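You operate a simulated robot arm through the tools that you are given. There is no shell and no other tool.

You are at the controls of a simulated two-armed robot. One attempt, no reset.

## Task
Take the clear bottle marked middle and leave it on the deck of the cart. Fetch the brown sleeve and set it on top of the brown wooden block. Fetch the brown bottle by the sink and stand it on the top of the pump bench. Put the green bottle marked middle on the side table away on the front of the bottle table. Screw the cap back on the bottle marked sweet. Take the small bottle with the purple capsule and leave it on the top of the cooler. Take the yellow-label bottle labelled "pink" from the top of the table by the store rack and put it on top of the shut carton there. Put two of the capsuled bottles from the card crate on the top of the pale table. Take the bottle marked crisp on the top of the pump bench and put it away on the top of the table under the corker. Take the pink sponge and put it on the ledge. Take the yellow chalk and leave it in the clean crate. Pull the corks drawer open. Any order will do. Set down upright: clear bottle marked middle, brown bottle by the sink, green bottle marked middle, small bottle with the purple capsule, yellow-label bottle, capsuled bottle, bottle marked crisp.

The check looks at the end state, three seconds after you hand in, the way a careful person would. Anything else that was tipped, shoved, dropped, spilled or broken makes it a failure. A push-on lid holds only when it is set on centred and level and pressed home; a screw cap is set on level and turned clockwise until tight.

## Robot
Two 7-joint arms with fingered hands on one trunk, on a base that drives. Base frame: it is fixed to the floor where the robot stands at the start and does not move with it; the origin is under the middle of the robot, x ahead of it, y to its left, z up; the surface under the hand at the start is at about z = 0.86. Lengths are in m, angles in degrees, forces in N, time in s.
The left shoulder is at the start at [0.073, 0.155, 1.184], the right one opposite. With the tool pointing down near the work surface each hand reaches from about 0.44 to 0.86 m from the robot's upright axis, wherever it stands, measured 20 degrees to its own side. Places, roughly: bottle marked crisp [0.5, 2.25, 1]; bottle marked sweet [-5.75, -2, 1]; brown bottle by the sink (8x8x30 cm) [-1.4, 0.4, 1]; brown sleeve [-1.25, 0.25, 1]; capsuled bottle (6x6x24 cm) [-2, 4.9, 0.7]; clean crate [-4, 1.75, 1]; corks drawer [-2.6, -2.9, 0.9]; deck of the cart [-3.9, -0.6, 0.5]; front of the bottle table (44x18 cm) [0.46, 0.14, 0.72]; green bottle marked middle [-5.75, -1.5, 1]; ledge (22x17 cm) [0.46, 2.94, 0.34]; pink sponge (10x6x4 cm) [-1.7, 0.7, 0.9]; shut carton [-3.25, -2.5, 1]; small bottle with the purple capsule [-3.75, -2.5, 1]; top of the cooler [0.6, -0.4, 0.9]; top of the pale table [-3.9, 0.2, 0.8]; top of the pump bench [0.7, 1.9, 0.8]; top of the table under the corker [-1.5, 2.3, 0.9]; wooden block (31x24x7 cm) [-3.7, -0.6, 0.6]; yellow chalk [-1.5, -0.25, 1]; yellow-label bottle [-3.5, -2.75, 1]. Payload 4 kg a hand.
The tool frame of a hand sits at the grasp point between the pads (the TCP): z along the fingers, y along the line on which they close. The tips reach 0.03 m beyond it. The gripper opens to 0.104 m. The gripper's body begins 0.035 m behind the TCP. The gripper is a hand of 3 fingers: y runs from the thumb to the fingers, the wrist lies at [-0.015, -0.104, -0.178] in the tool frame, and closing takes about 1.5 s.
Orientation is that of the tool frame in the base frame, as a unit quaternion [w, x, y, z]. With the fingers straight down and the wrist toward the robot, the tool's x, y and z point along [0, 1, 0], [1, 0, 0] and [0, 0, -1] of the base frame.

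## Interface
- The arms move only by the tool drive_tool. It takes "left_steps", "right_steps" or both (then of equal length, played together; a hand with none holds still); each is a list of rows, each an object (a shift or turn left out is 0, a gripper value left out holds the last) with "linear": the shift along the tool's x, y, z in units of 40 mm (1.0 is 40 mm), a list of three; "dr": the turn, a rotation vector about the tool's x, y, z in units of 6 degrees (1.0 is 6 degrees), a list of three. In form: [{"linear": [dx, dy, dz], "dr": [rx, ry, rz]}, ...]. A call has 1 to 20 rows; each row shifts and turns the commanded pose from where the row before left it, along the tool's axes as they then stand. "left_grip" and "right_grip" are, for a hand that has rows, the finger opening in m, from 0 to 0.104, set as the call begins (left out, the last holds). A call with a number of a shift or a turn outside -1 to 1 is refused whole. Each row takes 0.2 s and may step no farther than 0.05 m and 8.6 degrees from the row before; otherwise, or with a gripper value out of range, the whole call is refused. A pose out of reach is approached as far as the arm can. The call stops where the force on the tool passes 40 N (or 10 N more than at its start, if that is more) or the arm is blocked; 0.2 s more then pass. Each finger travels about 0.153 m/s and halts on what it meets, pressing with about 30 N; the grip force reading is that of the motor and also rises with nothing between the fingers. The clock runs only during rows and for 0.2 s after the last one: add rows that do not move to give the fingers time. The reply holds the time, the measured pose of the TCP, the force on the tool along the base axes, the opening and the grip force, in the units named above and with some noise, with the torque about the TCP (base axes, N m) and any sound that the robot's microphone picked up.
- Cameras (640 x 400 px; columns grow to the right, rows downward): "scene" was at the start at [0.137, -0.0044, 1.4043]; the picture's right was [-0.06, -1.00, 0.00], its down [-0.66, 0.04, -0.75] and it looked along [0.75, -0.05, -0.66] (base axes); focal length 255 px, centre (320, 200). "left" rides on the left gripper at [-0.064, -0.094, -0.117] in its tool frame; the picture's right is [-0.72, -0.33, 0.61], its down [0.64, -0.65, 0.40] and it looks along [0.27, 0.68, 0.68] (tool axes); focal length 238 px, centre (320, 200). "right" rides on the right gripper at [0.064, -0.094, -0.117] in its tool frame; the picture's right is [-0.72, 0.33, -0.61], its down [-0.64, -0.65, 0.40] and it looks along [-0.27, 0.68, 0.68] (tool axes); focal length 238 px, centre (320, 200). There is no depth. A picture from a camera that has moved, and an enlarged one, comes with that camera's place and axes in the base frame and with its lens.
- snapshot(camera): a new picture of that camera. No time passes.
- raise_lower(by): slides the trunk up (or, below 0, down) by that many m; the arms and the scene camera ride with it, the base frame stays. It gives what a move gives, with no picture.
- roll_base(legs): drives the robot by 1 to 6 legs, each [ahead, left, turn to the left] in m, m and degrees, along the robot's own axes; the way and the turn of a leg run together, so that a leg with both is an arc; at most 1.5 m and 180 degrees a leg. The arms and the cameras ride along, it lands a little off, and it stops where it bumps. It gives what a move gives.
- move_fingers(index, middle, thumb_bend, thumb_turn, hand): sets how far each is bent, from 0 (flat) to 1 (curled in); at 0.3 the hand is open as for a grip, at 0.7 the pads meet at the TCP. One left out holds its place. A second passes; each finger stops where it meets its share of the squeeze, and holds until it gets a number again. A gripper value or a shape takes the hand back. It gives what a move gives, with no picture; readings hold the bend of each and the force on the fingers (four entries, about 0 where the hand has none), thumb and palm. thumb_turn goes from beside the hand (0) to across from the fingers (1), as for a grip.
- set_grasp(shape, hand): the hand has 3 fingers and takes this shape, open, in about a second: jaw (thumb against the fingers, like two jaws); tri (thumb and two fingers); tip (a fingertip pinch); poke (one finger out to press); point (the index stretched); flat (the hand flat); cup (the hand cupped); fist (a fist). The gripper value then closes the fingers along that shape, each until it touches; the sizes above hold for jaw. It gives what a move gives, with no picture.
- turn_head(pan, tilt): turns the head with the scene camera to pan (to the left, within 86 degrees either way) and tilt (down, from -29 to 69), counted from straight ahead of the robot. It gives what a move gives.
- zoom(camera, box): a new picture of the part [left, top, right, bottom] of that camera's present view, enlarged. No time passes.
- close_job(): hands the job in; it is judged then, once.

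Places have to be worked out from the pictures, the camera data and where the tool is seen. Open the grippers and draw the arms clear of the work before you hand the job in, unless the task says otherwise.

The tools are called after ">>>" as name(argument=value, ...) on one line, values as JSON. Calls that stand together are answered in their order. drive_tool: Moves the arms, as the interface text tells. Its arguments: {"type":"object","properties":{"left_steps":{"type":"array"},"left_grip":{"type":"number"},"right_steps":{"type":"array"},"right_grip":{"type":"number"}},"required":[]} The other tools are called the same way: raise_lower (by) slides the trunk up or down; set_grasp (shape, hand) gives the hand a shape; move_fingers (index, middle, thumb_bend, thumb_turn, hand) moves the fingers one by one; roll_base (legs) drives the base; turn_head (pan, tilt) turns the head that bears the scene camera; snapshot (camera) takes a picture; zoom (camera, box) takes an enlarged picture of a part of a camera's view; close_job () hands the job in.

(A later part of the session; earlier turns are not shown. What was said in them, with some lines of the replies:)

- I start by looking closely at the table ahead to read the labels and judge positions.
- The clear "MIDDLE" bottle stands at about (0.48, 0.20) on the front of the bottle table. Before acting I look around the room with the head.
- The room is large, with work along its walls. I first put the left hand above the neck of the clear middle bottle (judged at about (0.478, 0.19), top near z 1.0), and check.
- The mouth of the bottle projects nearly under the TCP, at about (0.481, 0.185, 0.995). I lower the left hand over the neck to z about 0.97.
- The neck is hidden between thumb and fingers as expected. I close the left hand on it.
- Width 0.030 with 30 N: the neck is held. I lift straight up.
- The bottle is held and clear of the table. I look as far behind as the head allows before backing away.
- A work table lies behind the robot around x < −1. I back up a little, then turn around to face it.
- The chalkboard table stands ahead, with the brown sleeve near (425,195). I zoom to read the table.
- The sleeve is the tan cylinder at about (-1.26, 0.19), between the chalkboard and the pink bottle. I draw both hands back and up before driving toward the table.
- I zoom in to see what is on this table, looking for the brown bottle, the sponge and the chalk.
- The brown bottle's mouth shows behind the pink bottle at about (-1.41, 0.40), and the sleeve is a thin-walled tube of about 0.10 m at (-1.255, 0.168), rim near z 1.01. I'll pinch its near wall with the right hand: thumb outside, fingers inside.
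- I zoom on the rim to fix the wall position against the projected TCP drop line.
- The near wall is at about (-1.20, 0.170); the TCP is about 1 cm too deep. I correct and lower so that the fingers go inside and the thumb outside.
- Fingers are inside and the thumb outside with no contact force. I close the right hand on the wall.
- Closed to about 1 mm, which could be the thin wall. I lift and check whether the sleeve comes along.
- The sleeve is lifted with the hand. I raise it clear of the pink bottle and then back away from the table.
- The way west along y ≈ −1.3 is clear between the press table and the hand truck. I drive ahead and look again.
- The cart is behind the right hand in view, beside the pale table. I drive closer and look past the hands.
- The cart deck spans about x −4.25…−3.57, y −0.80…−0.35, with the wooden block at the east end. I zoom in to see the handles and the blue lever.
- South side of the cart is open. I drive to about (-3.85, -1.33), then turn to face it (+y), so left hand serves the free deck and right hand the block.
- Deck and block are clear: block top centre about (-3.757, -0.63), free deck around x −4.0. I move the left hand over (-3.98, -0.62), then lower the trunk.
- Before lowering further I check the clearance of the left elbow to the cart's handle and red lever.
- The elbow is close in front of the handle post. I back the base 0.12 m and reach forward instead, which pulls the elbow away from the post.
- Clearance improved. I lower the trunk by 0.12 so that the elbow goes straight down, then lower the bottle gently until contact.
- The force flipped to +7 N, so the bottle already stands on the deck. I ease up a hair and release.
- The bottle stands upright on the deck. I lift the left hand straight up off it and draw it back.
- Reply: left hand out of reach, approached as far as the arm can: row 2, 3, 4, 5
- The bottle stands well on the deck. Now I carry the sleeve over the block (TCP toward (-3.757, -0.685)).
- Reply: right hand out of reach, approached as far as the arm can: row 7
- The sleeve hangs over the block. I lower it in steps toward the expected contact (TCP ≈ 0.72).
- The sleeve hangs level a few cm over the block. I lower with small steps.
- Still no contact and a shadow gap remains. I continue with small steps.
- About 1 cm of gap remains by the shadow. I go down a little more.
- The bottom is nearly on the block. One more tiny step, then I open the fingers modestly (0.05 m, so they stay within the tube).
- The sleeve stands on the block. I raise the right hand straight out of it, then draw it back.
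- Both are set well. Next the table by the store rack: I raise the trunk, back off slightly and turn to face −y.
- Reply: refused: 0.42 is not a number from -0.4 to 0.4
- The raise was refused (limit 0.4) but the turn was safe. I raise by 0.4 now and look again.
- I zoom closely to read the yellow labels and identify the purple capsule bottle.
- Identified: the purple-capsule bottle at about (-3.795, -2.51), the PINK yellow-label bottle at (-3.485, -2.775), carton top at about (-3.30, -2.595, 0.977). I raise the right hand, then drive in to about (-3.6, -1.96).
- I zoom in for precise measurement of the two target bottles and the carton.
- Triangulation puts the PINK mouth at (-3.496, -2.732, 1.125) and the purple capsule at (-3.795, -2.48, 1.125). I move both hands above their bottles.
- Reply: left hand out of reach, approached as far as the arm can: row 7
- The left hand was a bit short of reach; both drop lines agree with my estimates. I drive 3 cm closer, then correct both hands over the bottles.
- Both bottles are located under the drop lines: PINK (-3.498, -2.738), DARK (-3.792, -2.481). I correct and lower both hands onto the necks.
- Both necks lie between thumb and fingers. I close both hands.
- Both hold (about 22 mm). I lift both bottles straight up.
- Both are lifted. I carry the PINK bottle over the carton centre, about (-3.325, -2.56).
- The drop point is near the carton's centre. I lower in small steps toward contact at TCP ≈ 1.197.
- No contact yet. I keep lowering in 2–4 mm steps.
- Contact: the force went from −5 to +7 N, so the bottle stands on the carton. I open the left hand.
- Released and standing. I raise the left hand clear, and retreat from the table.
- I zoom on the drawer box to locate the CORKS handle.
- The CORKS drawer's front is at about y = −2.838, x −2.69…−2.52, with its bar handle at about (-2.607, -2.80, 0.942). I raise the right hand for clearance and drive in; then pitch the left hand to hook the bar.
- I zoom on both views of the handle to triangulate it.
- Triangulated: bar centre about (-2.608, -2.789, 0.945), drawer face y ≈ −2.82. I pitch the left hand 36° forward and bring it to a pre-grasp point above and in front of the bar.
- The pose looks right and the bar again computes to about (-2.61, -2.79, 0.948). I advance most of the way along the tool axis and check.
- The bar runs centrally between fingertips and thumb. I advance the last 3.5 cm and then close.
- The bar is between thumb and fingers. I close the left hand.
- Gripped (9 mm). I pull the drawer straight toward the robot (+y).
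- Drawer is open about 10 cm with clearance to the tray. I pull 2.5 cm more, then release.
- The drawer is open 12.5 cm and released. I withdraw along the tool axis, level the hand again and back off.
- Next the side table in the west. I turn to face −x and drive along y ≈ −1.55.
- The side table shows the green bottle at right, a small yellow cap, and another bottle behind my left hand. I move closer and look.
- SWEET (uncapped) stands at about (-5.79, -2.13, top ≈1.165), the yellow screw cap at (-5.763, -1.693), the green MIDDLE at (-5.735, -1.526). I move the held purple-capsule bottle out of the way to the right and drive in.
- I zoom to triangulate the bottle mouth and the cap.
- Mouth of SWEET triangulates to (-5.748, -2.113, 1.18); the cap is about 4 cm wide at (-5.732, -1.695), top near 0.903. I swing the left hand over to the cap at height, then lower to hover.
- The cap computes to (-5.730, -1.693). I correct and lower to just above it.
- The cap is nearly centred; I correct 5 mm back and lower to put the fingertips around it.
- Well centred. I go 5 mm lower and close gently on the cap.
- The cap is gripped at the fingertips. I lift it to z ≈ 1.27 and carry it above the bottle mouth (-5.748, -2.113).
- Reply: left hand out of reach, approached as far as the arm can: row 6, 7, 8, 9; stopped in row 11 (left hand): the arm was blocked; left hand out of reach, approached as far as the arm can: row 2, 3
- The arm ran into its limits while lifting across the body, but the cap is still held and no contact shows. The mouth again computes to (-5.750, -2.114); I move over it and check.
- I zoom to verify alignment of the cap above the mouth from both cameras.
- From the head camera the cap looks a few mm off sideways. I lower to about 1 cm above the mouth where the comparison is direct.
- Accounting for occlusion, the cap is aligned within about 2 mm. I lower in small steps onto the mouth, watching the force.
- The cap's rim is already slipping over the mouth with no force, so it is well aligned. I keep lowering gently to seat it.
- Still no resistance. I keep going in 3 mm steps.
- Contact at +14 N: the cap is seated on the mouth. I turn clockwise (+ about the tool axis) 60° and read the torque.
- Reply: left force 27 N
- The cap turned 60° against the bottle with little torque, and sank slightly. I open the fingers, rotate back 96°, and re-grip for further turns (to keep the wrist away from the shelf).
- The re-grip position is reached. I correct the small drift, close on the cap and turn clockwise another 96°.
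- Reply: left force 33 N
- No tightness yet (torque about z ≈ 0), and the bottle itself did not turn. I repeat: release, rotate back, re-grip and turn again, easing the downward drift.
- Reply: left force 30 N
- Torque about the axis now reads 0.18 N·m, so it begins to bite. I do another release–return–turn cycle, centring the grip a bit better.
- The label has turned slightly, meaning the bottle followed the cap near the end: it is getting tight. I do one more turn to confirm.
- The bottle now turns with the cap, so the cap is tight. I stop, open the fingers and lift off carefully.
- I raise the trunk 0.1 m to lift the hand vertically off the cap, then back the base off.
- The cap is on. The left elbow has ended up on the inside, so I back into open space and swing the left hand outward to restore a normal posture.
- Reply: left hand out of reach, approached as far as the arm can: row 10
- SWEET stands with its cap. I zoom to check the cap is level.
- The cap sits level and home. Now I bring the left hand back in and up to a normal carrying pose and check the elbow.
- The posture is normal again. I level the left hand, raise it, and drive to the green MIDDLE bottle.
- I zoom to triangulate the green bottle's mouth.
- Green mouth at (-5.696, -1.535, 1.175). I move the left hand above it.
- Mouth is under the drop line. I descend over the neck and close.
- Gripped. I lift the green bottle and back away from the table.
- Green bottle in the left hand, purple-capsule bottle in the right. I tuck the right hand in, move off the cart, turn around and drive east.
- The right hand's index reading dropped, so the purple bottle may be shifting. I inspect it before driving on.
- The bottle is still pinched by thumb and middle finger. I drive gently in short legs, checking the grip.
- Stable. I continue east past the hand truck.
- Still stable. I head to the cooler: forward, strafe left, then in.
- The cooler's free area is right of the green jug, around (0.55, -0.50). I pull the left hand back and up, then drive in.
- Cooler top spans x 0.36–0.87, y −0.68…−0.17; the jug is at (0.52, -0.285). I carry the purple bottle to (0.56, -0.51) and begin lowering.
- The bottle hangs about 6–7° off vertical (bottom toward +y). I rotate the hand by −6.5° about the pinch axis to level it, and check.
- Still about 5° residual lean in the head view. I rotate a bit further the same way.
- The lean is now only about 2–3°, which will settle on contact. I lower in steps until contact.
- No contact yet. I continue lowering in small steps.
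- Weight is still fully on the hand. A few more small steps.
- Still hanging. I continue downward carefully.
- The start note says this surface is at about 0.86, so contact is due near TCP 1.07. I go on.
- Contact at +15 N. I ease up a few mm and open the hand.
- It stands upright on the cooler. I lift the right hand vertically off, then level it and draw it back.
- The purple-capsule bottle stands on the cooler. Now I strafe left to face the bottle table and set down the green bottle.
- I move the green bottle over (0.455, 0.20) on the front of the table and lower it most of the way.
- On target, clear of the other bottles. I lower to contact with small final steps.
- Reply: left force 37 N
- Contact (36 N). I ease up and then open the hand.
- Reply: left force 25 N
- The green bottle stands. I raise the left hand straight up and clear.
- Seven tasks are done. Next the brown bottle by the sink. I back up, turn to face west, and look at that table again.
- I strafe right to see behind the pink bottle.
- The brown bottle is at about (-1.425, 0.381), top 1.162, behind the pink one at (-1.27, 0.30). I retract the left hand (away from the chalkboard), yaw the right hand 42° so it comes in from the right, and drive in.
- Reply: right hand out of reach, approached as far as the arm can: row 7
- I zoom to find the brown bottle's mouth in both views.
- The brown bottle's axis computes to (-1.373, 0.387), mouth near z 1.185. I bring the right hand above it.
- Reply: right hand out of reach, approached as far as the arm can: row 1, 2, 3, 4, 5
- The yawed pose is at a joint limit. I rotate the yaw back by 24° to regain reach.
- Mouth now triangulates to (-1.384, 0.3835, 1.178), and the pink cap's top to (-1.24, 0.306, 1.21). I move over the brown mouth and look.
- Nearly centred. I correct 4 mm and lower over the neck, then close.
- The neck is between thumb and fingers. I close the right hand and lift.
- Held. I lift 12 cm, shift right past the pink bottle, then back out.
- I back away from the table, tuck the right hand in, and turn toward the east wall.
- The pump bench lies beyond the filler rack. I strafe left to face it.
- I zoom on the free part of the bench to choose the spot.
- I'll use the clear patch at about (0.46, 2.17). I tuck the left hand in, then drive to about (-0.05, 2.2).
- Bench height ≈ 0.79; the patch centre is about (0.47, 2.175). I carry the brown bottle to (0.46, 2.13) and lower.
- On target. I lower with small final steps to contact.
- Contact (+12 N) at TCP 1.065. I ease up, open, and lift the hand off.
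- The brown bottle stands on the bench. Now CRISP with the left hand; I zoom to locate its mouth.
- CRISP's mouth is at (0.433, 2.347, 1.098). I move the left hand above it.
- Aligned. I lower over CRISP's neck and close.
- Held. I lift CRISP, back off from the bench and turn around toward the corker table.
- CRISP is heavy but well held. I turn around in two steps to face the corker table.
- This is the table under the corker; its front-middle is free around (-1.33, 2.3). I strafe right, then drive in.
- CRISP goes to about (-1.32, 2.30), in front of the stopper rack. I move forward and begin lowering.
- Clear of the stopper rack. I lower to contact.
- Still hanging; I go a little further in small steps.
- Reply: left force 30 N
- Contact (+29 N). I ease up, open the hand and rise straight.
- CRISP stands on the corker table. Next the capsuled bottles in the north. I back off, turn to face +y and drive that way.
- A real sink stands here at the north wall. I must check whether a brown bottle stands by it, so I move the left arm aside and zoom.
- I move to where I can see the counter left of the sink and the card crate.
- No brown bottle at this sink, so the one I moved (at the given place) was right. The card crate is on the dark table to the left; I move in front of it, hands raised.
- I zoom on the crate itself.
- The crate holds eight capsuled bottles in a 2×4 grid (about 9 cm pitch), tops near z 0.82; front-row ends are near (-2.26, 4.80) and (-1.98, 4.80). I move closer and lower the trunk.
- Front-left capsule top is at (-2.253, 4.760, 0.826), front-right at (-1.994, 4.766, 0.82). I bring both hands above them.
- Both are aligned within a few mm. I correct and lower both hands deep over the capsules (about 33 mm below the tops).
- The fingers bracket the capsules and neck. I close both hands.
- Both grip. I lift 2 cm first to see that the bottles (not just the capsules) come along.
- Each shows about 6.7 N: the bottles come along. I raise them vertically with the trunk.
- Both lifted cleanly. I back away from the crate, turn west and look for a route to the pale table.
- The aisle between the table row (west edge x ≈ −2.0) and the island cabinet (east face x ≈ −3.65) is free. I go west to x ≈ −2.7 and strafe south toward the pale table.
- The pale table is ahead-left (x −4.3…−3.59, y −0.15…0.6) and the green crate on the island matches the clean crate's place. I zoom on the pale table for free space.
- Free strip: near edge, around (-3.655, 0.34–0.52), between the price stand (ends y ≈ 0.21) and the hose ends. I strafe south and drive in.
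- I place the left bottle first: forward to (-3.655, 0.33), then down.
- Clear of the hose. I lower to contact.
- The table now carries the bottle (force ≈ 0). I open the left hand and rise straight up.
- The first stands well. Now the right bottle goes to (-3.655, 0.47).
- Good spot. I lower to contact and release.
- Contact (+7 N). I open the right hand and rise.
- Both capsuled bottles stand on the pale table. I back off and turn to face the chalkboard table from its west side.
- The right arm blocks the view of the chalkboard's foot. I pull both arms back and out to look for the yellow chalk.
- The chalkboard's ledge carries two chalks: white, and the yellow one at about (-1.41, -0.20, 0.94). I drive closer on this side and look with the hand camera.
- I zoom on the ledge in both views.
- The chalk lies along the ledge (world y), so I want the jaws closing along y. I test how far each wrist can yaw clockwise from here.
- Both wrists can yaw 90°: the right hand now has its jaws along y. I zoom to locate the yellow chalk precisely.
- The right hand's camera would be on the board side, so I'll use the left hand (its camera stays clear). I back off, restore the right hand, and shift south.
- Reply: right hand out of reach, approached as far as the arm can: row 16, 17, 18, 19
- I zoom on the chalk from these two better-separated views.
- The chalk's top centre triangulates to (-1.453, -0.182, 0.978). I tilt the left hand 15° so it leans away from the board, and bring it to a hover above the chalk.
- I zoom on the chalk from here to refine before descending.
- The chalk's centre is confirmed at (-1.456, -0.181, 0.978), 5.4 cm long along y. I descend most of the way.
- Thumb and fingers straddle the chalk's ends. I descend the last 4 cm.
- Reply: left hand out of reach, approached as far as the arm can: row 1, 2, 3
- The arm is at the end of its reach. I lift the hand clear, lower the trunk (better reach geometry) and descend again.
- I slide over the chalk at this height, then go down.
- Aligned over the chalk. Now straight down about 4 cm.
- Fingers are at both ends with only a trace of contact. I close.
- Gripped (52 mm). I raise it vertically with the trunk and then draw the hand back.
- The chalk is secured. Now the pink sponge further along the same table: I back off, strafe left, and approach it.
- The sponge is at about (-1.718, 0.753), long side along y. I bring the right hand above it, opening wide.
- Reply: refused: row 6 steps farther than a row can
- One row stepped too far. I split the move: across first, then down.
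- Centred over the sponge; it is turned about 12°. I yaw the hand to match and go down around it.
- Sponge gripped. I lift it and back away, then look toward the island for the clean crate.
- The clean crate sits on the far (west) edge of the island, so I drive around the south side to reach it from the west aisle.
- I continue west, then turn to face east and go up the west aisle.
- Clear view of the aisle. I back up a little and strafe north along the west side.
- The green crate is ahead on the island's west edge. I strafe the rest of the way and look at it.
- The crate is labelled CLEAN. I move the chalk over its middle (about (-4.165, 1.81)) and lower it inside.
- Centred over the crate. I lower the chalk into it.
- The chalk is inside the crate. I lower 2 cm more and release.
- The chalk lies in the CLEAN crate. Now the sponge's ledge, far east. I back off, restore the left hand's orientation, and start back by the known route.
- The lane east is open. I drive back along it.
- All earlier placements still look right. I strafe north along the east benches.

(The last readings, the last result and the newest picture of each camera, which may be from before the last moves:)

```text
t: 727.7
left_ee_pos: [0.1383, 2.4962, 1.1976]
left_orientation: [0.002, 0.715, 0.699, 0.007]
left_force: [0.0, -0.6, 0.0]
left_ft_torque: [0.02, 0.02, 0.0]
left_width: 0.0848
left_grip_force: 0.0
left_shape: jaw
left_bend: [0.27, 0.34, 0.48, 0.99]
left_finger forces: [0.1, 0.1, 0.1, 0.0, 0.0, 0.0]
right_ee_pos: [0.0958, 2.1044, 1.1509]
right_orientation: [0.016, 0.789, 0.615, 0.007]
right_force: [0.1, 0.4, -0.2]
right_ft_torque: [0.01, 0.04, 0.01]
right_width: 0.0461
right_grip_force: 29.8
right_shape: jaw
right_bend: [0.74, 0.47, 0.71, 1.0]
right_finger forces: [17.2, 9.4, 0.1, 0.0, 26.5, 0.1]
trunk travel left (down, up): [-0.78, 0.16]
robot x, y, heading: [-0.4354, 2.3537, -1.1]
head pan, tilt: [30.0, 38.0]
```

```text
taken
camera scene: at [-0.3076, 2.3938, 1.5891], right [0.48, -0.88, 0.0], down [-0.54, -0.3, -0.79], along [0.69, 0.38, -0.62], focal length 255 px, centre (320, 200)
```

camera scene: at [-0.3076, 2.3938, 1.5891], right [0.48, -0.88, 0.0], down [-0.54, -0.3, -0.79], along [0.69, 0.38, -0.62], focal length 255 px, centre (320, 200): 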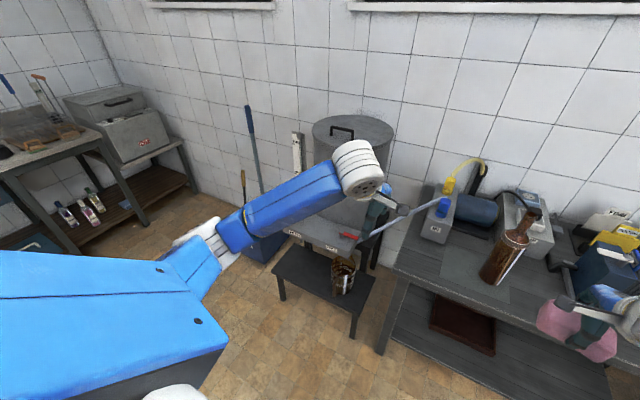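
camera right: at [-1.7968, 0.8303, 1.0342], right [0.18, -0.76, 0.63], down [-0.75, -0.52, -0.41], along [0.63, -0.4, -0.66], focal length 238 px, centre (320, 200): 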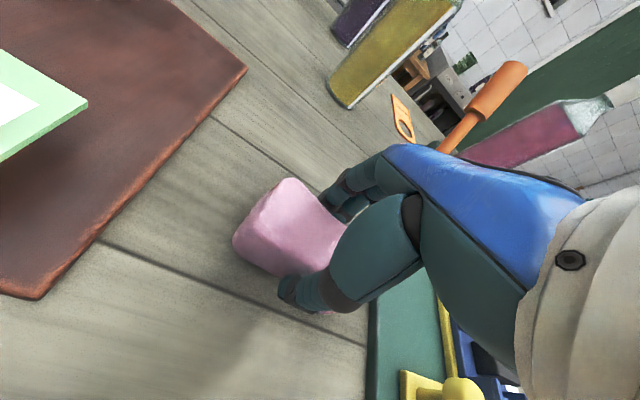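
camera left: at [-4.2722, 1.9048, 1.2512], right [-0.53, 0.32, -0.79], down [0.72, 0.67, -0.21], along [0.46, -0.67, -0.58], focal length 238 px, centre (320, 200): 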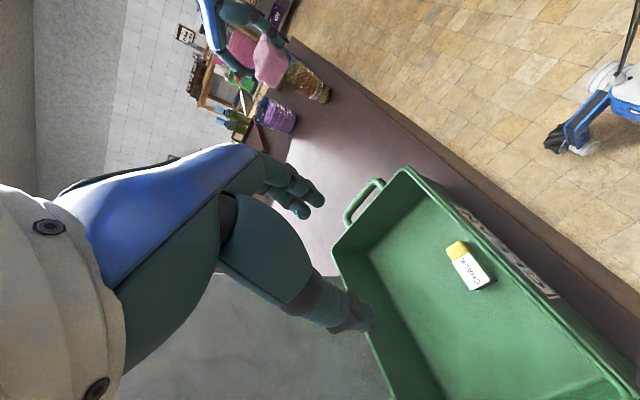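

The ledge is the free north part of the low black bench, about (0.45, 2.94, 0.34). I tuck the left hand, square the right hand, and move in front of it.

>>> drive_tool(left_steps=[{"linear": [0.6, -0.7, -0.4]}, {"linear": [0.6, -0.7, -0.4]}, {"linear": [0.6, -0.7, -0.4]}, {"linear": [0.6, -0.7, -0.4]}, {"linear": [0.4, -0.5, -0.4]}, {"linear": [0, 0, 0]}], right_steps=[{"dr": [0, 0, -0.8]}, {"dr": [0, 0, -0.8]}, {"dr": [0, 0, -0.6]}, {"linear": [0, 0, 0]}, {"linear": [0, 0, 0]}, {"linear": [0, 0, 0]}])

>>> roll_base(legs=[[0, 0.72, 1]])

>>> turn_head(pan=0, tilt=45)

>>> snapshot(camera="scene")

```text
t: 729.1
left_ee_pos: [0.0088, 2.6122, 1.2755]
left_orientation: [0.003, 0.715, 0.699, 0.007]
left_force: [0.0, -0.2, -0.6]
left_ft_torque: [-0.02, 0.03, 0.03]
left_width: 0.0846
left_grip_force: 0.0
left_shape: jaw
left_bend: [0.27, 0.34, 0.48, 0.99]
left_finger forces: [0.1, 0.1, 0.0, 0.1, 0.0, 0.0]
right_ee_pos: [0.096, 2.1059, 1.1497]
right_orientation: [0.018, 0.712, 0.702, 0.005]
right_force: [0.0, 0.3, 0.2]
right_ft_torque: [0.02, 0.0, -0.05]
right_width: 0.0463
right_grip_force: 30.0
right_shape: jaw
right_bend: [0.74, 0.47, 0.71, 1.0]
right_finger forces: [17.2, 9.2, 0.1, 0.0, 26.5, 0.0]
trunk travel left (down, up): [-0.78, 0.16]
robot x, y, heading: [-0.4398, 2.3549, -1.0]
head pan, tilt: [30.0, 38.0]
```

```text
t: 733.0
left_ee_pos: [0.0137, 3.3332, 1.2789]
left_orientation: [0.002, 0.711, 0.703, 0.008]
left_force: [0.5, 0.2, 0.3]
left_ft_torque: [0.02, -0.01, 0.0]
left_width: 0.085
left_grip_force: 0.1
left_shape: jaw
left_bend: [0.27, 0.34, 0.48, 0.99]
left_finger forces: [0.0, 0.0, 0.0, 0.1, 0.1, 0.0]
right_ee_pos: [0.108, 2.8277, 1.1486]
right_orientation: [0.016, 0.707, 0.707, 0.007]
right_force: [0.5, 0.4, 0.0]
right_ft_torque: [0.02, 0.0, 0.0]
right_width: 0.0462
right_grip_force: 29.9
right_shape: jaw
right_bend: [0.74, 0.47, 0.71, 1.0]
right_finger forces: [17.2, 9.3, 0.1, 0.0, 26.5, 0.0]
trunk travel left (down, up): [-0.78, 0.16]
robot x, y, heading: [-0.4249, 3.0735, -0.5]
head pan, tilt: [30.0, 38.0]
```

```text
t: 734.0
left_ee_pos: [0.0138, 3.3355, 1.2782]
left_orientation: [0.002, 0.712, 0.702, 0.007]
left_force: [0.1, -0.4, -0.1]
left_ft_torque: [0.03, 0.04, -0.04]
left_width: 0.0847
left_grip_force: 0.0
left_shape: jaw
left_bend: [0.27, 0.34, 0.48, 0.99]
left_finger forces: [0.1, 0.0, 0.0, 0.1, 0.0, 0.0]
right_ee_pos: [0.1069, 2.8316, 1.1502]
right_orientation: [0.017, 0.708, 0.706, 0.006]
right_force: [0.0, 0.1, -0.3]
right_ft_torque: [0.02, 0.02, -0.03]
right_width: 0.0462
right_grip_force: 30.2
right_shape: jaw
right_bend: [0.74, 0.47, 0.71, 1.0]
right_finger forces: [17.2, 9.3, 0.0, 0.0, 26.5, 0.1]
trunk travel left (down, up): [-0.78, 0.16]
robot x, y, heading: [-0.4273, 3.0759, -0.4]
head pan, tilt: [0.0, 45.0]
```

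```text
taken
camera scene: at [-0.2937, 3.0706, 1.5788], right [-0.01, -1.0, 0.0], down [-0.71, 0.01, -0.71], along [0.71, 0.0, -0.71], focal length 255 px, centre (320, 200)
```

scene: 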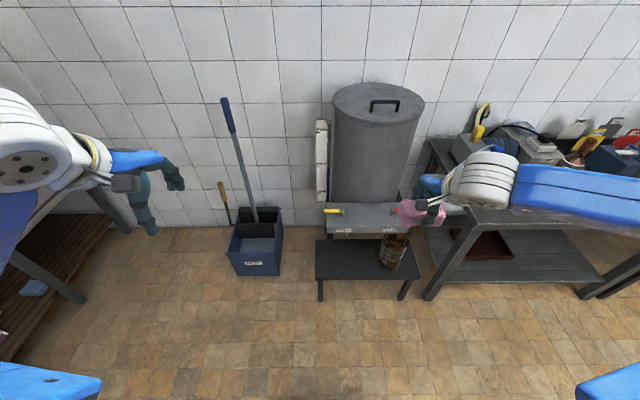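

The free part of the low bench centres on (0.46, 2.925, 0.34). I shift the right hand over in y, lower the trunk, and drive in.

>>> drive_tool(right_steps=[{"linear": [0.9, 0, 0]}, {"linear": [0.9, 0, 0]}, {"linear": [0.9, 0, 0]}, {"linear": [0, 0, 0]}])

>>> raise_lower(by=-0.4)

>>> raise_lower(by=-0.15)

>>> roll_base(legs=[[0.22, 0, 0]])

>>> turn_head(pan=-10, tilt=42)

>>> snapshot(camera="scene")

>>> snapshot(camera="right")

```text
t: 735.0
left_ee_pos: [0.0128, 3.3372, 1.2778]
left_orientation: [0.004, 0.712, 0.702, 0.008]
left_force: [0.2, 0.8, 0.2]
left_ft_torque: [0.0, -0.02, 0.04]
left_width: 0.0847
left_grip_force: 0.0
left_shape: jaw
left_bend: [0.27, 0.34, 0.48, 0.99]
left_finger forces: [0.0, 0.0, 0.0, 0.0, 0.0, 0.1]
right_ee_pos: [0.1069, 2.9421, 1.1513]
right_orientation: [0.018, 0.707, 0.707, 0.005]
right_force: [0.2, 0.5, -0.3]
right_ft_torque: [-0.01, -0.02, 0.02]
right_width: 0.046
right_grip_force: 30.3
right_shape: jaw
right_bend: [0.74, 0.47, 0.71, 1.0]
right_finger forces: [17.1, 9.2, 0.1, 0.1, 26.4, 0.0]
trunk travel left (down, up): [-0.78, 0.16]
robot x, y, heading: [-0.4277, 3.073, -0.4]
head pan, tilt: [0.0, 45.0]
```

```text
t: 738.8
left_ee_pos: [0.012, 3.34, 0.8781]
left_orientation: [0.004, 0.712, 0.702, 0.007]
left_force: [0.4, 0.3, 0.1]
left_ft_torque: [0.0, 0.01, -0.03]
left_width: 0.0852
left_grip_force: 0.1
left_shape: jaw
left_bend: [0.27, 0.34, 0.48, 0.99]
left_finger forces: [0.0, 0.0, 0.0, 0.0, 0.1, 0.0]
right_ee_pos: [0.1074, 2.9408, 0.7515]
right_orientation: [0.018, 0.708, 0.706, 0.005]
right_force: [0.4, 0.5, -1.2]
right_ft_torque: [-0.02, 0.02, 0.0]
right_width: 0.0463
right_grip_force: 29.7
right_shape: jaw
right_bend: [0.74, 0.47, 0.71, 1.0]
right_finger forces: [17.1, 9.3, 0.0, 0.1, 26.4, 0.1]
trunk travel left (down, up): [-0.38, 0.56]
robot x, y, heading: [-0.4292, 3.0726, -0.5]
head pan, tilt: [0.0, 45.0]
```

```text
t: 740.6
left_ee_pos: [0.0127, 3.3391, 0.7283]
left_orientation: [0.004, 0.711, 0.703, 0.007]
left_force: [-0.2, -0.8, -0.4]
left_ft_torque: [-0.02, -0.01, 0.01]
left_width: 0.0848
left_grip_force: 0.1
left_shape: jaw
left_bend: [0.27, 0.34, 0.48, 0.99]
left_finger forces: [0.0, 0.1, 0.1, 0.0, 0.1, 0.0]
right_ee_pos: [0.1078, 2.941, 0.6021]
right_orientation: [0.019, 0.708, 0.706, 0.006]
right_force: [0.0, 0.9, -0.4]
right_ft_torque: [-0.02, -0.01, -0.01]
right_width: 0.046
right_grip_force: 30.2
right_shape: jaw
right_bend: [0.74, 0.47, 0.71, 1.0]
right_finger forces: [17.1, 9.4, 0.0, 0.0, 26.4, 0.0]
trunk travel left (down, up): [-0.23, 0.71]
robot x, y, heading: [-0.4278, 3.073, -0.4]
head pan, tilt: [0.0, 45.0]
```

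```text
t: 742.3
left_ee_pos: [0.2364, 3.3359, 0.7266]
left_orientation: [0.003, 0.713, 0.702, 0.006]
left_force: [0.7, -0.6, 0.0]
left_ft_torque: [0.0, 0.01, -0.02]
left_width: 0.0849
left_grip_force: 0.1
left_shape: jaw
left_bend: [0.27, 0.34, 0.48, 0.99]
left_finger forces: [0.0, 0.0, 0.0, 0.1, 0.1, 0.0]
right_ee_pos: [0.3292, 2.9374, 0.6001]
right_orientation: [0.018, 0.71, 0.704, 0.005]
right_force: [0.0, -1.4, -0.1]
right_ft_torque: [0.0, 0.01, -0.02]
right_width: 0.0461
right_grip_force: 29.8
right_shape: jaw
right_bend: [0.74, 0.47, 0.71, 1.0]
right_finger forces: [17.1, 9.3, 0.1, 0.2, 26.4, 0.0]
trunk travel left (down, up): [-0.23, 0.71]
robot x, y, heading: [-0.2036, 3.0707, -0.8]
head pan, tilt: [0.0, 45.0]
```

```text
t: 743.0
left_ee_pos: [0.2338, 3.3355, 0.7268]
left_orientation: [0.004, 0.713, 0.701, 0.008]
left_force: [-0.5, 0.5, 0.1]
left_ft_torque: [0.01, 0.0, 0.03]
left_width: 0.085
left_grip_force: 0.1
left_shape: jaw
left_bend: [0.27, 0.34, 0.48, 0.99]
left_finger forces: [0.1, 0.0, 0.0, 0.0, 0.0, 0.0]
right_ee_pos: [0.328, 2.9356, 0.6018]
right_orientation: [0.018, 0.709, 0.705, 0.006]
right_force: [0.5, 0.4, 0.1]
right_ft_torque: [-0.02, 0.03, -0.01]
right_width: 0.0461
right_grip_force: 29.9
right_shape: jaw
right_bend: [0.74, 0.47, 0.72, 1.0]
right_finger forces: [17.1, 9.3, 0.0, 0.0, 26.4, 0.1]
trunk travel left (down, up): [-0.23, 0.71]
robot x, y, heading: [-0.2095, 3.0711, -0.6]
head pan, tilt: [-10.0, 42.0]
```

```text
taken
camera scene: at [-0.0725, 3.0571, 1.0331], right [-0.18, -0.98, 0.0], down [-0.66, 0.12, -0.74], along [0.73, -0.14, -0.67], focal length 255 px, centre (320, 200)
```

scene: 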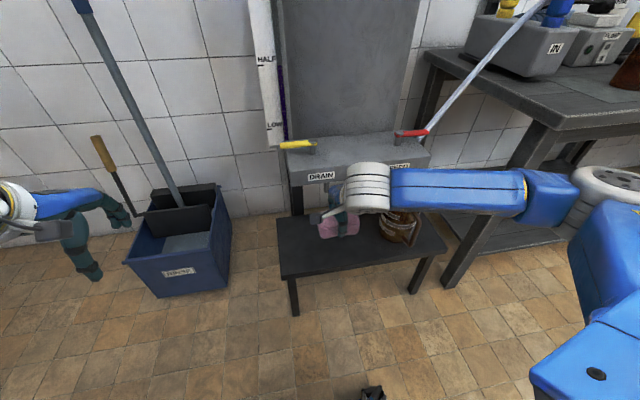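

```text
taken
camera right: at [0.2302, 3.0033, 0.713], right [0.3, -0.71, 0.64], down [-0.64, -0.64, -0.42], along [0.7, -0.29, -0.65], focal length 238 px, centre (320, 200)
```

right: 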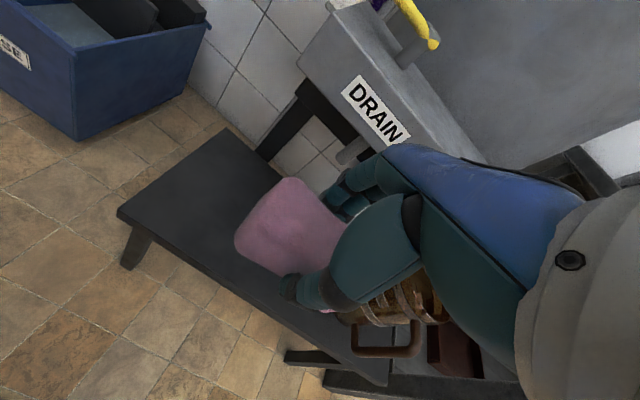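

The DRAIN tray is above the back of the ledge, so I lower first in front of it, then slide the sponge in underneath.

>>> drive_tool(right_steps=[{"linear": [0, 0, 0.9]}, {"linear": [0, 0, 0.9]}, {"linear": [0, 0, 0.9]}, {"linear": [0, 0, 0.9]}, {"linear": [0, 0, 0.8]}, {"linear": [0, 0, 0]}])

>>> snapshot(camera="right")

>>> snapshot(camera="scene")

```text
t: 744.4
left_ee_pos: [0.2337, 3.3346, 0.728]
left_orientation: [0.003, 0.712, 0.702, 0.007]
left_force: [1.0, 0.2, 0.8]
left_ft_torque: [0.0, 0.01, 0.01]
left_width: 0.0847
left_grip_force: 0.0
left_shape: jaw
left_bend: [0.27, 0.34, 0.48, 0.99]
left_finger forces: [0.0, 0.1, 0.0, 0.0, 0.0, 0.0]
right_ee_pos: [0.3351, 2.9322, 0.4261]
right_orientation: [0.018, 0.709, 0.705, 0.006]
right_force: [0.3, -0.6, -0.2]
right_ft_torque: [-0.01, -0.02, 0.03]
right_width: 0.046
right_grip_force: 29.8
right_shape: jaw
right_bend: [0.74, 0.47, 0.72, 1.0]
right_finger forces: [17.1, 9.3, 0.1, 0.0, 26.4, 0.0]
trunk travel left (down, up): [-0.23, 0.71]
robot x, y, heading: [-0.2045, 3.0737, -0.8]
head pan, tilt: [-10.0, 42.0]
```

```text
taken
camera right: at [0.2375, 2.999, 0.5375], right [0.3, -0.71, 0.64], down [-0.64, -0.64, -0.42], along [0.7, -0.29, -0.65], focal length 238 px, centre (320, 200)
```

right: 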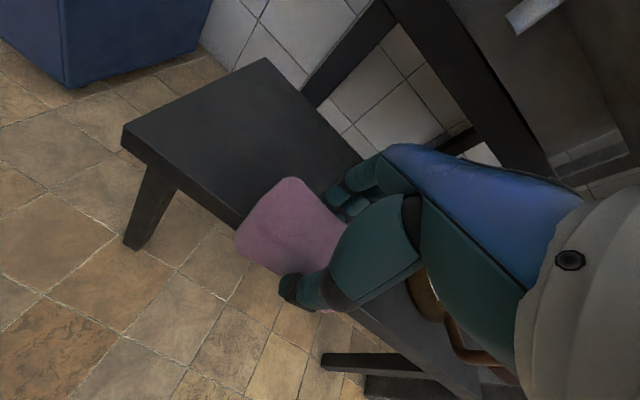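

```text
taken
camera scene: at [-0.0725, 3.0571, 1.0331], right [-0.18, -0.98, 0.0], down [-0.66, 0.12, -0.74], along [0.73, -0.14, -0.67], focal length 255 px, centre (320, 200)
```

scene: 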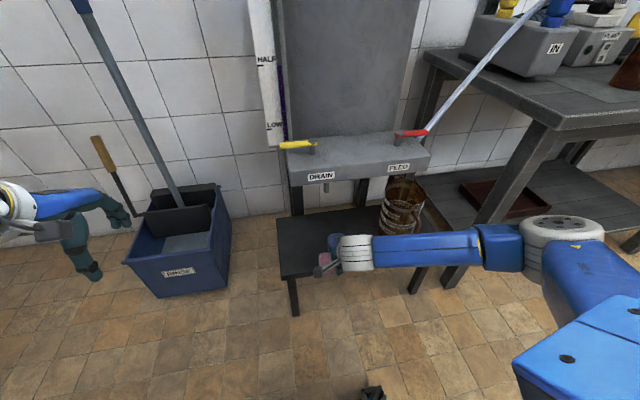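

Clear path under the tray. I slide forward over the ledge, then lower to contact.

>>> drive_tool(right_steps=[{"linear": [0.03, 0.8, 0]}, {"linear": [0.03, 0.8, 0]}, {"linear": [0.03, 0.75, 0]}, {"linear": [0, 0, 0.5]}, {"linear": [0, 0, 0.3]}, {"linear": [0, 0, 0]}])

>>> snapshot(camera="right")

>>> zoom(camera="scene", box=[250, 130, 470, 310])

```text
t: 745.8
left_ee_pos: [0.2337, 3.335, 0.7277]
left_orientation: [0.004, 0.713, 0.701, 0.006]
left_force: [0.0, 0.9, -0.5]
left_ft_torque: [0.04, 0.0, -0.03]
left_width: 0.0849
left_grip_force: 0.0
left_shape: jaw
left_bend: [0.27, 0.34, 0.48, 0.99]
left_finger forces: [0.0, 0.0, 0.0, 0.0, 0.1, 0.0]
right_ee_pos: [0.4295, 2.9362, 0.3958]
right_orientation: [0.019, 0.71, 0.704, 0.006]
right_force: [0.0, 0.0, -0.6]
right_ft_torque: [0.01, 0.03, 0.02]
right_width: 0.0459
right_grip_force: 30.4
right_shape: jaw
right_bend: [0.74, 0.47, 0.72, 1.0]
right_finger forces: [17.2, 9.3, 0.1, 0.0, 26.4, 0.0]
trunk travel left (down, up): [-0.23, 0.71]
robot x, y, heading: [-0.2089, 3.0701, -0.7]
head pan, tilt: [-10.0, 42.0]
```

```text
taken
camera right: at [0.332, 3.0029, 0.5074], right [0.3, -0.71, 0.64], down [-0.64, -0.64, -0.42], along [0.7, -0.29, -0.65], focal length 238 px, centre (320, 200)
```

right: 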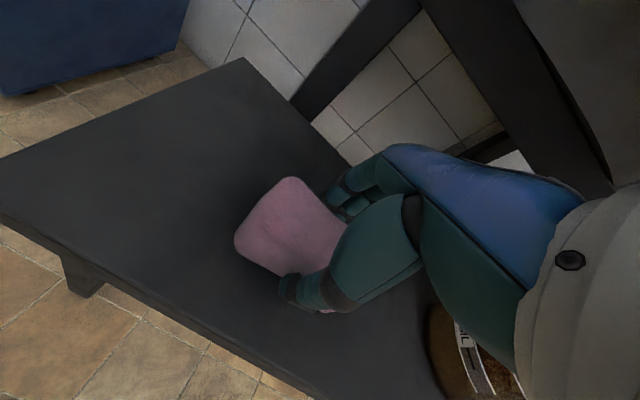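

```text
2.22 times, centred on (360, 220) of scene
camera zoom: at [-0.0723, 3.0572, 1.0331], right [-0.18, -0.98, 0.0], down [-0.66, 0.12, -0.74], along [0.73, -0.14, -0.67], focal length 568 px, centre (231, 156)
```

zoom: 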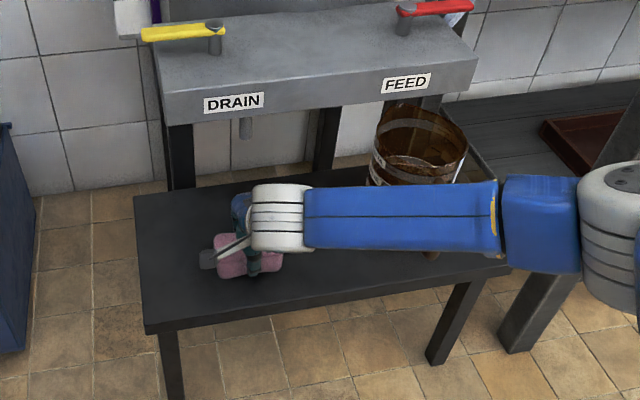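

The sponge is over the ledge. I lower the last 2 cm.

>>> drive_tool(right_steps=[{"linear": [0, 0, 0.25]}, {"linear": [0, 0, 0.15]}, {"linear": [0, 0, 0.1]}, {"linear": [0, 0, 0]}])

>>> snapshot(camera="right")

```text
t: 746.8
left_ee_pos: [0.2332, 3.3348, 0.7289]
left_orientation: [0.004, 0.713, 0.701, 0.008]
left_force: [0.2, -0.3, -0.4]
left_ft_torque: [0.02, 0.03, 0.02]
left_width: 0.0849
left_grip_force: 0.1
left_shape: jaw
left_bend: [0.27, 0.34, 0.48, 0.99]
left_finger forces: [0.1, 0.1, 0.0, 0.1, 0.0, 0.0]
right_ee_pos: [0.4306, 2.936, 0.3802]
right_orientation: [0.019, 0.709, 0.705, 0.007]
right_force: [-1.0, -2.7, 10.7]
right_ft_torque: [-0.03, 0.24, -0.03]
right_width: 0.0467
right_grip_force: 30.0
right_shape: jaw
right_bend: [0.74, 0.47, 0.72, 1.0]
right_finger forces: [18.1, 10.5, 0.1, 0.1, 29.4, 0.1]
trunk travel left (down, up): [-0.23, 0.71]
robot x, y, heading: [-0.2094, 3.0717, -0.6]
head pan, tilt: [-10.0, 42.0]
```

```text
taken
camera right: at [0.3329, 3.0028, 0.4905], right [0.3, -0.71, 0.64], down [-0.64, -0.64, -0.42], along [0.71, -0.29, -0.65], focal length 238 px, centre (320, 200)
```

right: 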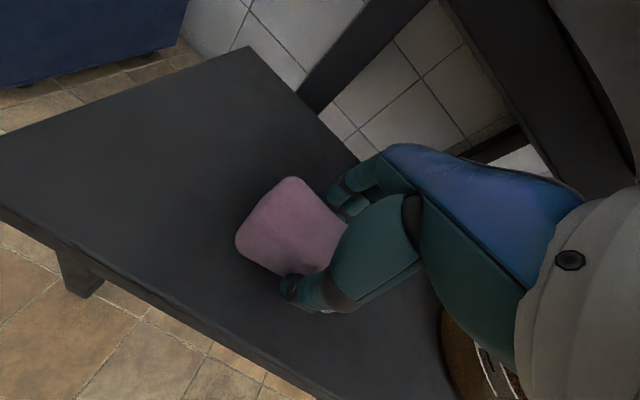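

Contact (+11 N). I open the hand and lift it straight up a little, then pull back from under the tray.

>>> drive_tool(right_steps=[{"linear": [0, 0, -0.08]}, {"linear": [0, 0, 0]}, {"linear": [0, 0, 0]}, {"linear": [0, 0, 0]}, {"linear": [0, 0, 0]}], right_grip=0.1)

>>> drive_tool(right_steps=[{"linear": [0, 0, -0.5]}, {"linear": [0, 0, -0.7]}, {"linear": [0, 0, -0.7]}, {"linear": [0, 0, 0]}])

>>> snapshot(camera="right")

>>> zoom(camera="scene", box=[250, 130, 470, 310])

```text
t: 748.0
left_ee_pos: [0.2344, 3.3349, 0.727]
left_orientation: [0.003, 0.713, 0.701, 0.008]
left_force: [0.2, -0.1, 0.2]
left_ft_torque: [-0.02, -0.01, -0.02]
left_width: 0.0849
left_grip_force: 0.1
left_shape: jaw
left_bend: [0.27, 0.34, 0.48, 0.99]
left_finger forces: [0.0, 0.0, 0.0, 0.0, 0.1, 0.1]
right_ee_pos: [0.4315, 2.9369, 0.3809]
right_orientation: [0.019, 0.71, 0.704, 0.006]
right_force: [0.8, 0.5, 0.7]
right_ft_torque: [-0.01, -0.04, -0.02]
right_width: 0.0996
right_grip_force: 0.0
right_shape: jaw
right_bend: [0.31, 0.31, 0.31, 0.98]
right_finger forces: [0.0, 0.1, 0.1, 0.1, 0.0, 0.0]
trunk travel left (down, up): [-0.23, 0.71]
robot x, y, heading: [-0.2047, 3.0732, -0.8]
head pan, tilt: [-10.0, 42.0]
```

```text
t: 749.0
left_ee_pos: [0.2342, 3.3341, 0.7281]
left_orientation: [0.004, 0.712, 0.702, 0.007]
left_force: [0.2, -0.2, -0.8]
left_ft_torque: [-0.03, 0.0, -0.01]
left_width: 0.0851
left_grip_force: 0.1
left_shape: jaw
left_bend: [0.27, 0.34, 0.48, 0.99]
left_finger forces: [0.0, 0.0, 0.1, 0.1, 0.0, 0.0]
right_ee_pos: [0.4267, 2.9366, 0.4563]
right_orientation: [0.019, 0.71, 0.704, 0.006]
right_force: [0.4, 0.2, 0.3]
right_ft_torque: [0.03, 0.0, -0.02]
right_width: 0.0997
right_grip_force: 0.0
right_shape: jaw
right_bend: [0.31, 0.31, 0.31, 0.98]
right_finger forces: [0.0, 0.1, 0.0, 0.0, 0.0, 0.0]
trunk travel left (down, up): [-0.23, 0.71]
robot x, y, heading: [-0.2048, 3.0759, -0.8]
head pan, tilt: [-10.0, 42.0]
```

```text
taken
camera right: at [0.3295, 3.0033, 0.5678], right [0.3, -0.71, 0.64], down [-0.64, -0.64, -0.42], along [0.7, -0.29, -0.65], focal length 238 px, centre (320, 200)
```

right: 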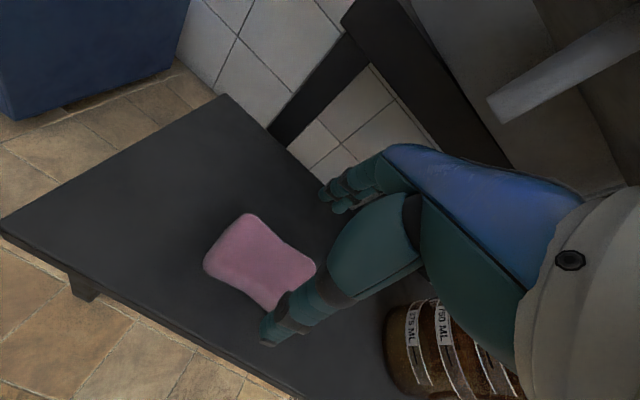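

```text
2.22 times, centred on (360, 220) of scene
camera zoom: at [-0.0721, 3.0572, 1.033], right [-0.18, -0.98, 0.0], down [-0.66, 0.12, -0.74], along [0.73, -0.14, -0.67], focal length 568 px, centre (231, 156)
```

zoom: 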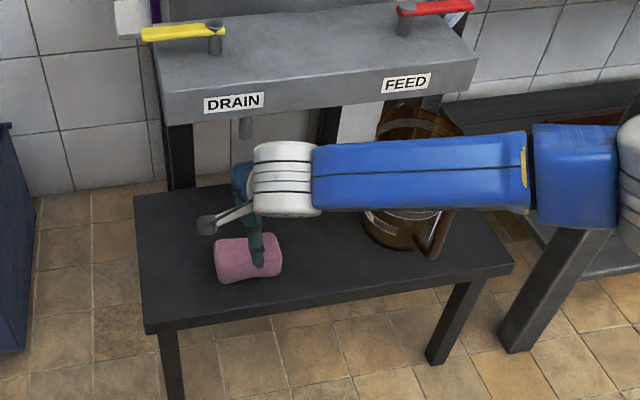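

The sponge rests on the ledge. I back the base straight out, raise the trunk and take a last look.

>>> roll_base(legs=[[-0.35, 0, 0]])

>>> raise_lower(by=0.4)

>>> turn_head(pan=-10, tilt=38)

>>> snapshot(camera="scene")

>>> turn_head(pan=-60, tilt=22)

>>> snapshot(camera="scene")

```text
t: 751.3
left_ee_pos: [-0.1305, 3.3387, 0.7283]
left_orientation: [0.004, 0.712, 0.703, 0.007]
left_force: [-0.6, -0.2, 0.2]
left_ft_torque: [0.02, 0.0, 0.03]
left_width: 0.0849
left_grip_force: 0.0
left_shape: jaw
left_bend: [0.27, 0.34, 0.48, 0.99]
left_finger forces: [0.0, 0.0, 0.1, 0.1, 0.0, 0.0]
right_ee_pos: [0.0645, 2.9418, 0.4567]
right_orientation: [0.019, 0.709, 0.705, 0.007]
right_force: [0.2, -0.5, -0.6]
right_ft_torque: [-0.03, 0.02, 0.0]
right_width: 0.0996
right_grip_force: 0.0
right_shape: jaw
right_bend: [0.31, 0.31, 0.31, 0.98]
right_finger forces: [0.1, 0.0, 0.0, 0.0, 0.0, 0.0]
trunk travel left (down, up): [-0.23, 0.71]
robot x, y, heading: [-0.5712, 3.0765, -0.4]
head pan, tilt: [-10.0, 42.0]
```

```text
t: 755.1
left_ee_pos: [-0.1296, 3.3399, 1.1289]
left_orientation: [0.005, 0.712, 0.702, 0.009]
left_force: [-0.1, 0.2, 0.4]
left_ft_torque: [0.03, 0.01, 0.0]
left_width: 0.0848
left_grip_force: 0.1
left_shape: jaw
left_bend: [0.27, 0.34, 0.48, 0.99]
left_finger forces: [0.1, 0.1, 0.0, 0.1, 0.0, 0.1]
right_ee_pos: [0.063, 2.9424, 0.8568]
right_orientation: [0.02, 0.709, 0.705, 0.007]
right_force: [0.3, 0.6, 0.5]
right_ft_torque: [0.0, -0.01, -0.03]
right_width: 0.0995
right_grip_force: 0.0
right_shape: jaw
right_bend: [0.31, 0.31, 0.31, 0.98]
right_finger forces: [0.1, 0.0, 0.0, 0.0, 0.1, 0.0]
trunk travel left (down, up): [-0.63, 0.31]
robot x, y, heading: [-0.5715, 3.0732, -0.5]
head pan, tilt: [-10.0, 42.0]
```

```text
t: 755.8
left_ee_pos: [-0.13, 3.3403, 1.1285]
left_orientation: [0.004, 0.712, 0.702, 0.008]
left_force: [0.8, -0.9, 0.4]
left_ft_torque: [-0.02, 0.0, 0.0]
left_width: 0.0845
left_grip_force: 0.0
left_shape: jaw
left_bend: [0.27, 0.34, 0.48, 0.99]
left_finger forces: [0.0, 0.0, 0.0, 0.0, 0.0, 0.0]
right_ee_pos: [0.0633, 2.9423, 0.8574]
right_orientation: [0.019, 0.708, 0.706, 0.006]
right_force: [0.0, 0.2, 0.0]
right_ft_torque: [0.0, 0.02, 0.02]
right_width: 0.0994
right_grip_force: 0.1
right_shape: jaw
right_bend: [0.31, 0.31, 0.31, 0.98]
right_finger forces: [0.0, 0.1, 0.0, 0.0, 0.0, 0.1]
trunk travel left (down, up): [-0.63, 0.31]
robot x, y, heading: [-0.5699, 3.0742, -0.6]
head pan, tilt: [-10.0, 38.0]
```

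```text
taken
camera scene: at [-0.4319, 3.061, 1.439], right [-0.18, -0.98, 0.0], down [-0.61, 0.11, -0.79], along [0.77, -0.14, -0.62], focal length 255 px, centre (320, 200)
```

scene: 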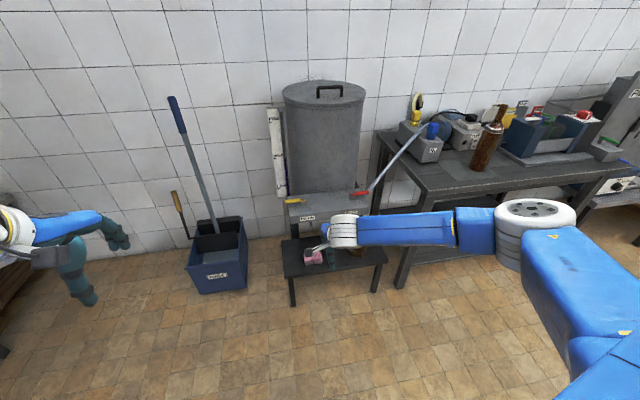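

```text
t: 757.0
left_ee_pos: [-0.1306, 3.339, 1.1291]
left_orientation: [0.004, 0.712, 0.702, 0.007]
left_force: [-0.5, 0.1, 0.6]
left_ft_torque: [0.0, 0.03, 0.0]
left_width: 0.0849
left_grip_force: 0.0
left_shape: jaw
left_bend: [0.27, 0.34, 0.48, 0.99]
left_finger forces: [0.1, 0.0, 0.0, 0.1, 0.0, 0.0]
right_ee_pos: [0.0637, 2.9417, 0.8569]
right_orientation: [0.019, 0.709, 0.705, 0.006]
right_force: [-0.7, 0.8, 1.3]
right_ft_torque: [-0.01, 0.02, 0.01]
right_width: 0.0994
right_grip_force: 0.0
right_shape: jaw
right_bend: [0.31, 0.31, 0.31, 0.98]
right_finger forces: [0.0, 0.0, 0.1, 0.0, 0.0, 0.0]
trunk travel left (down, up): [-0.63, 0.31]
robot x, y, heading: [-0.5681, 3.0737, -0.4]
head pan, tilt: [-60.0, 22.0]
```

```text
taken
camera scene: at [-0.471, 2.996, 1.4643], right [-0.87, -0.49, 0.0], down [-0.19, 0.33, -0.93], along [0.46, -0.81, -0.38], focal length 255 px, centre (320, 200)
```

scene: 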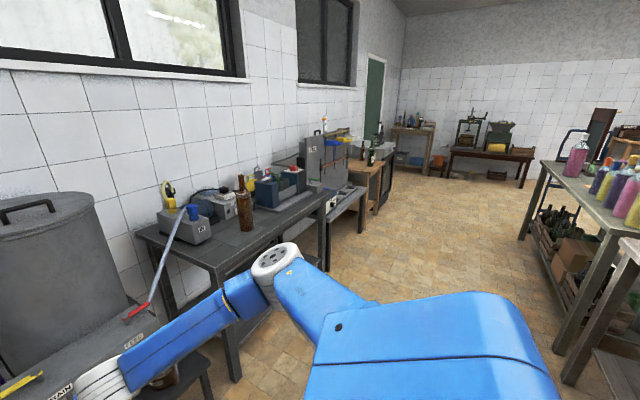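

All twelve jobs are done: both grippers are open and empty and the arms stand clear of the work. I hand the job in.

>>> close_job()

```text
The job is handed in.
```

I've handed the job in, with all twelve tasks carried out. I don't have the check's verdict. Three points I'm less sure of:

- **Screw cap:** I turned the cap on the bottle marked sweet until the bottle began turning with it, and took that as tight. The bottle was dragged about 1.5 cm along the table and its label turned round. It is still standing, with the cap level.
- **Corks drawer:** It is pulled out about 12.5 cm. I stopped there because of the tray in front of it, so it is not fully out.
- **Brown bottle "by the sink":** The actual sink is on the north wall and has no brown bottle beside it. I took the only brown bottle at the place you gave, on the chalkboard table, and stood it on the pump bench.

The other nine, as I left them:

| Item | Where it is now |
|---|---|
| Clear bottle marked middle | upright on the cart deck |
| Brown sleeve | standing on the wooden block |
| Green bottle marked middle | upright on the front of the bottle table |
| Small bottle with the purple capsule | upright on the cooler |
| Yellow-label "pink" bottle | upright on the shut carton |
| Two capsuled bottles | upright on the pale table |
| Bottle marked crisp | upright on the table under the corker |
| Pink sponge | on the ledge |
| Yellow chalk | in the clean crate |

I saw nothing else tipped, spilled or knocked over, and both hands are empty and clear of the work.
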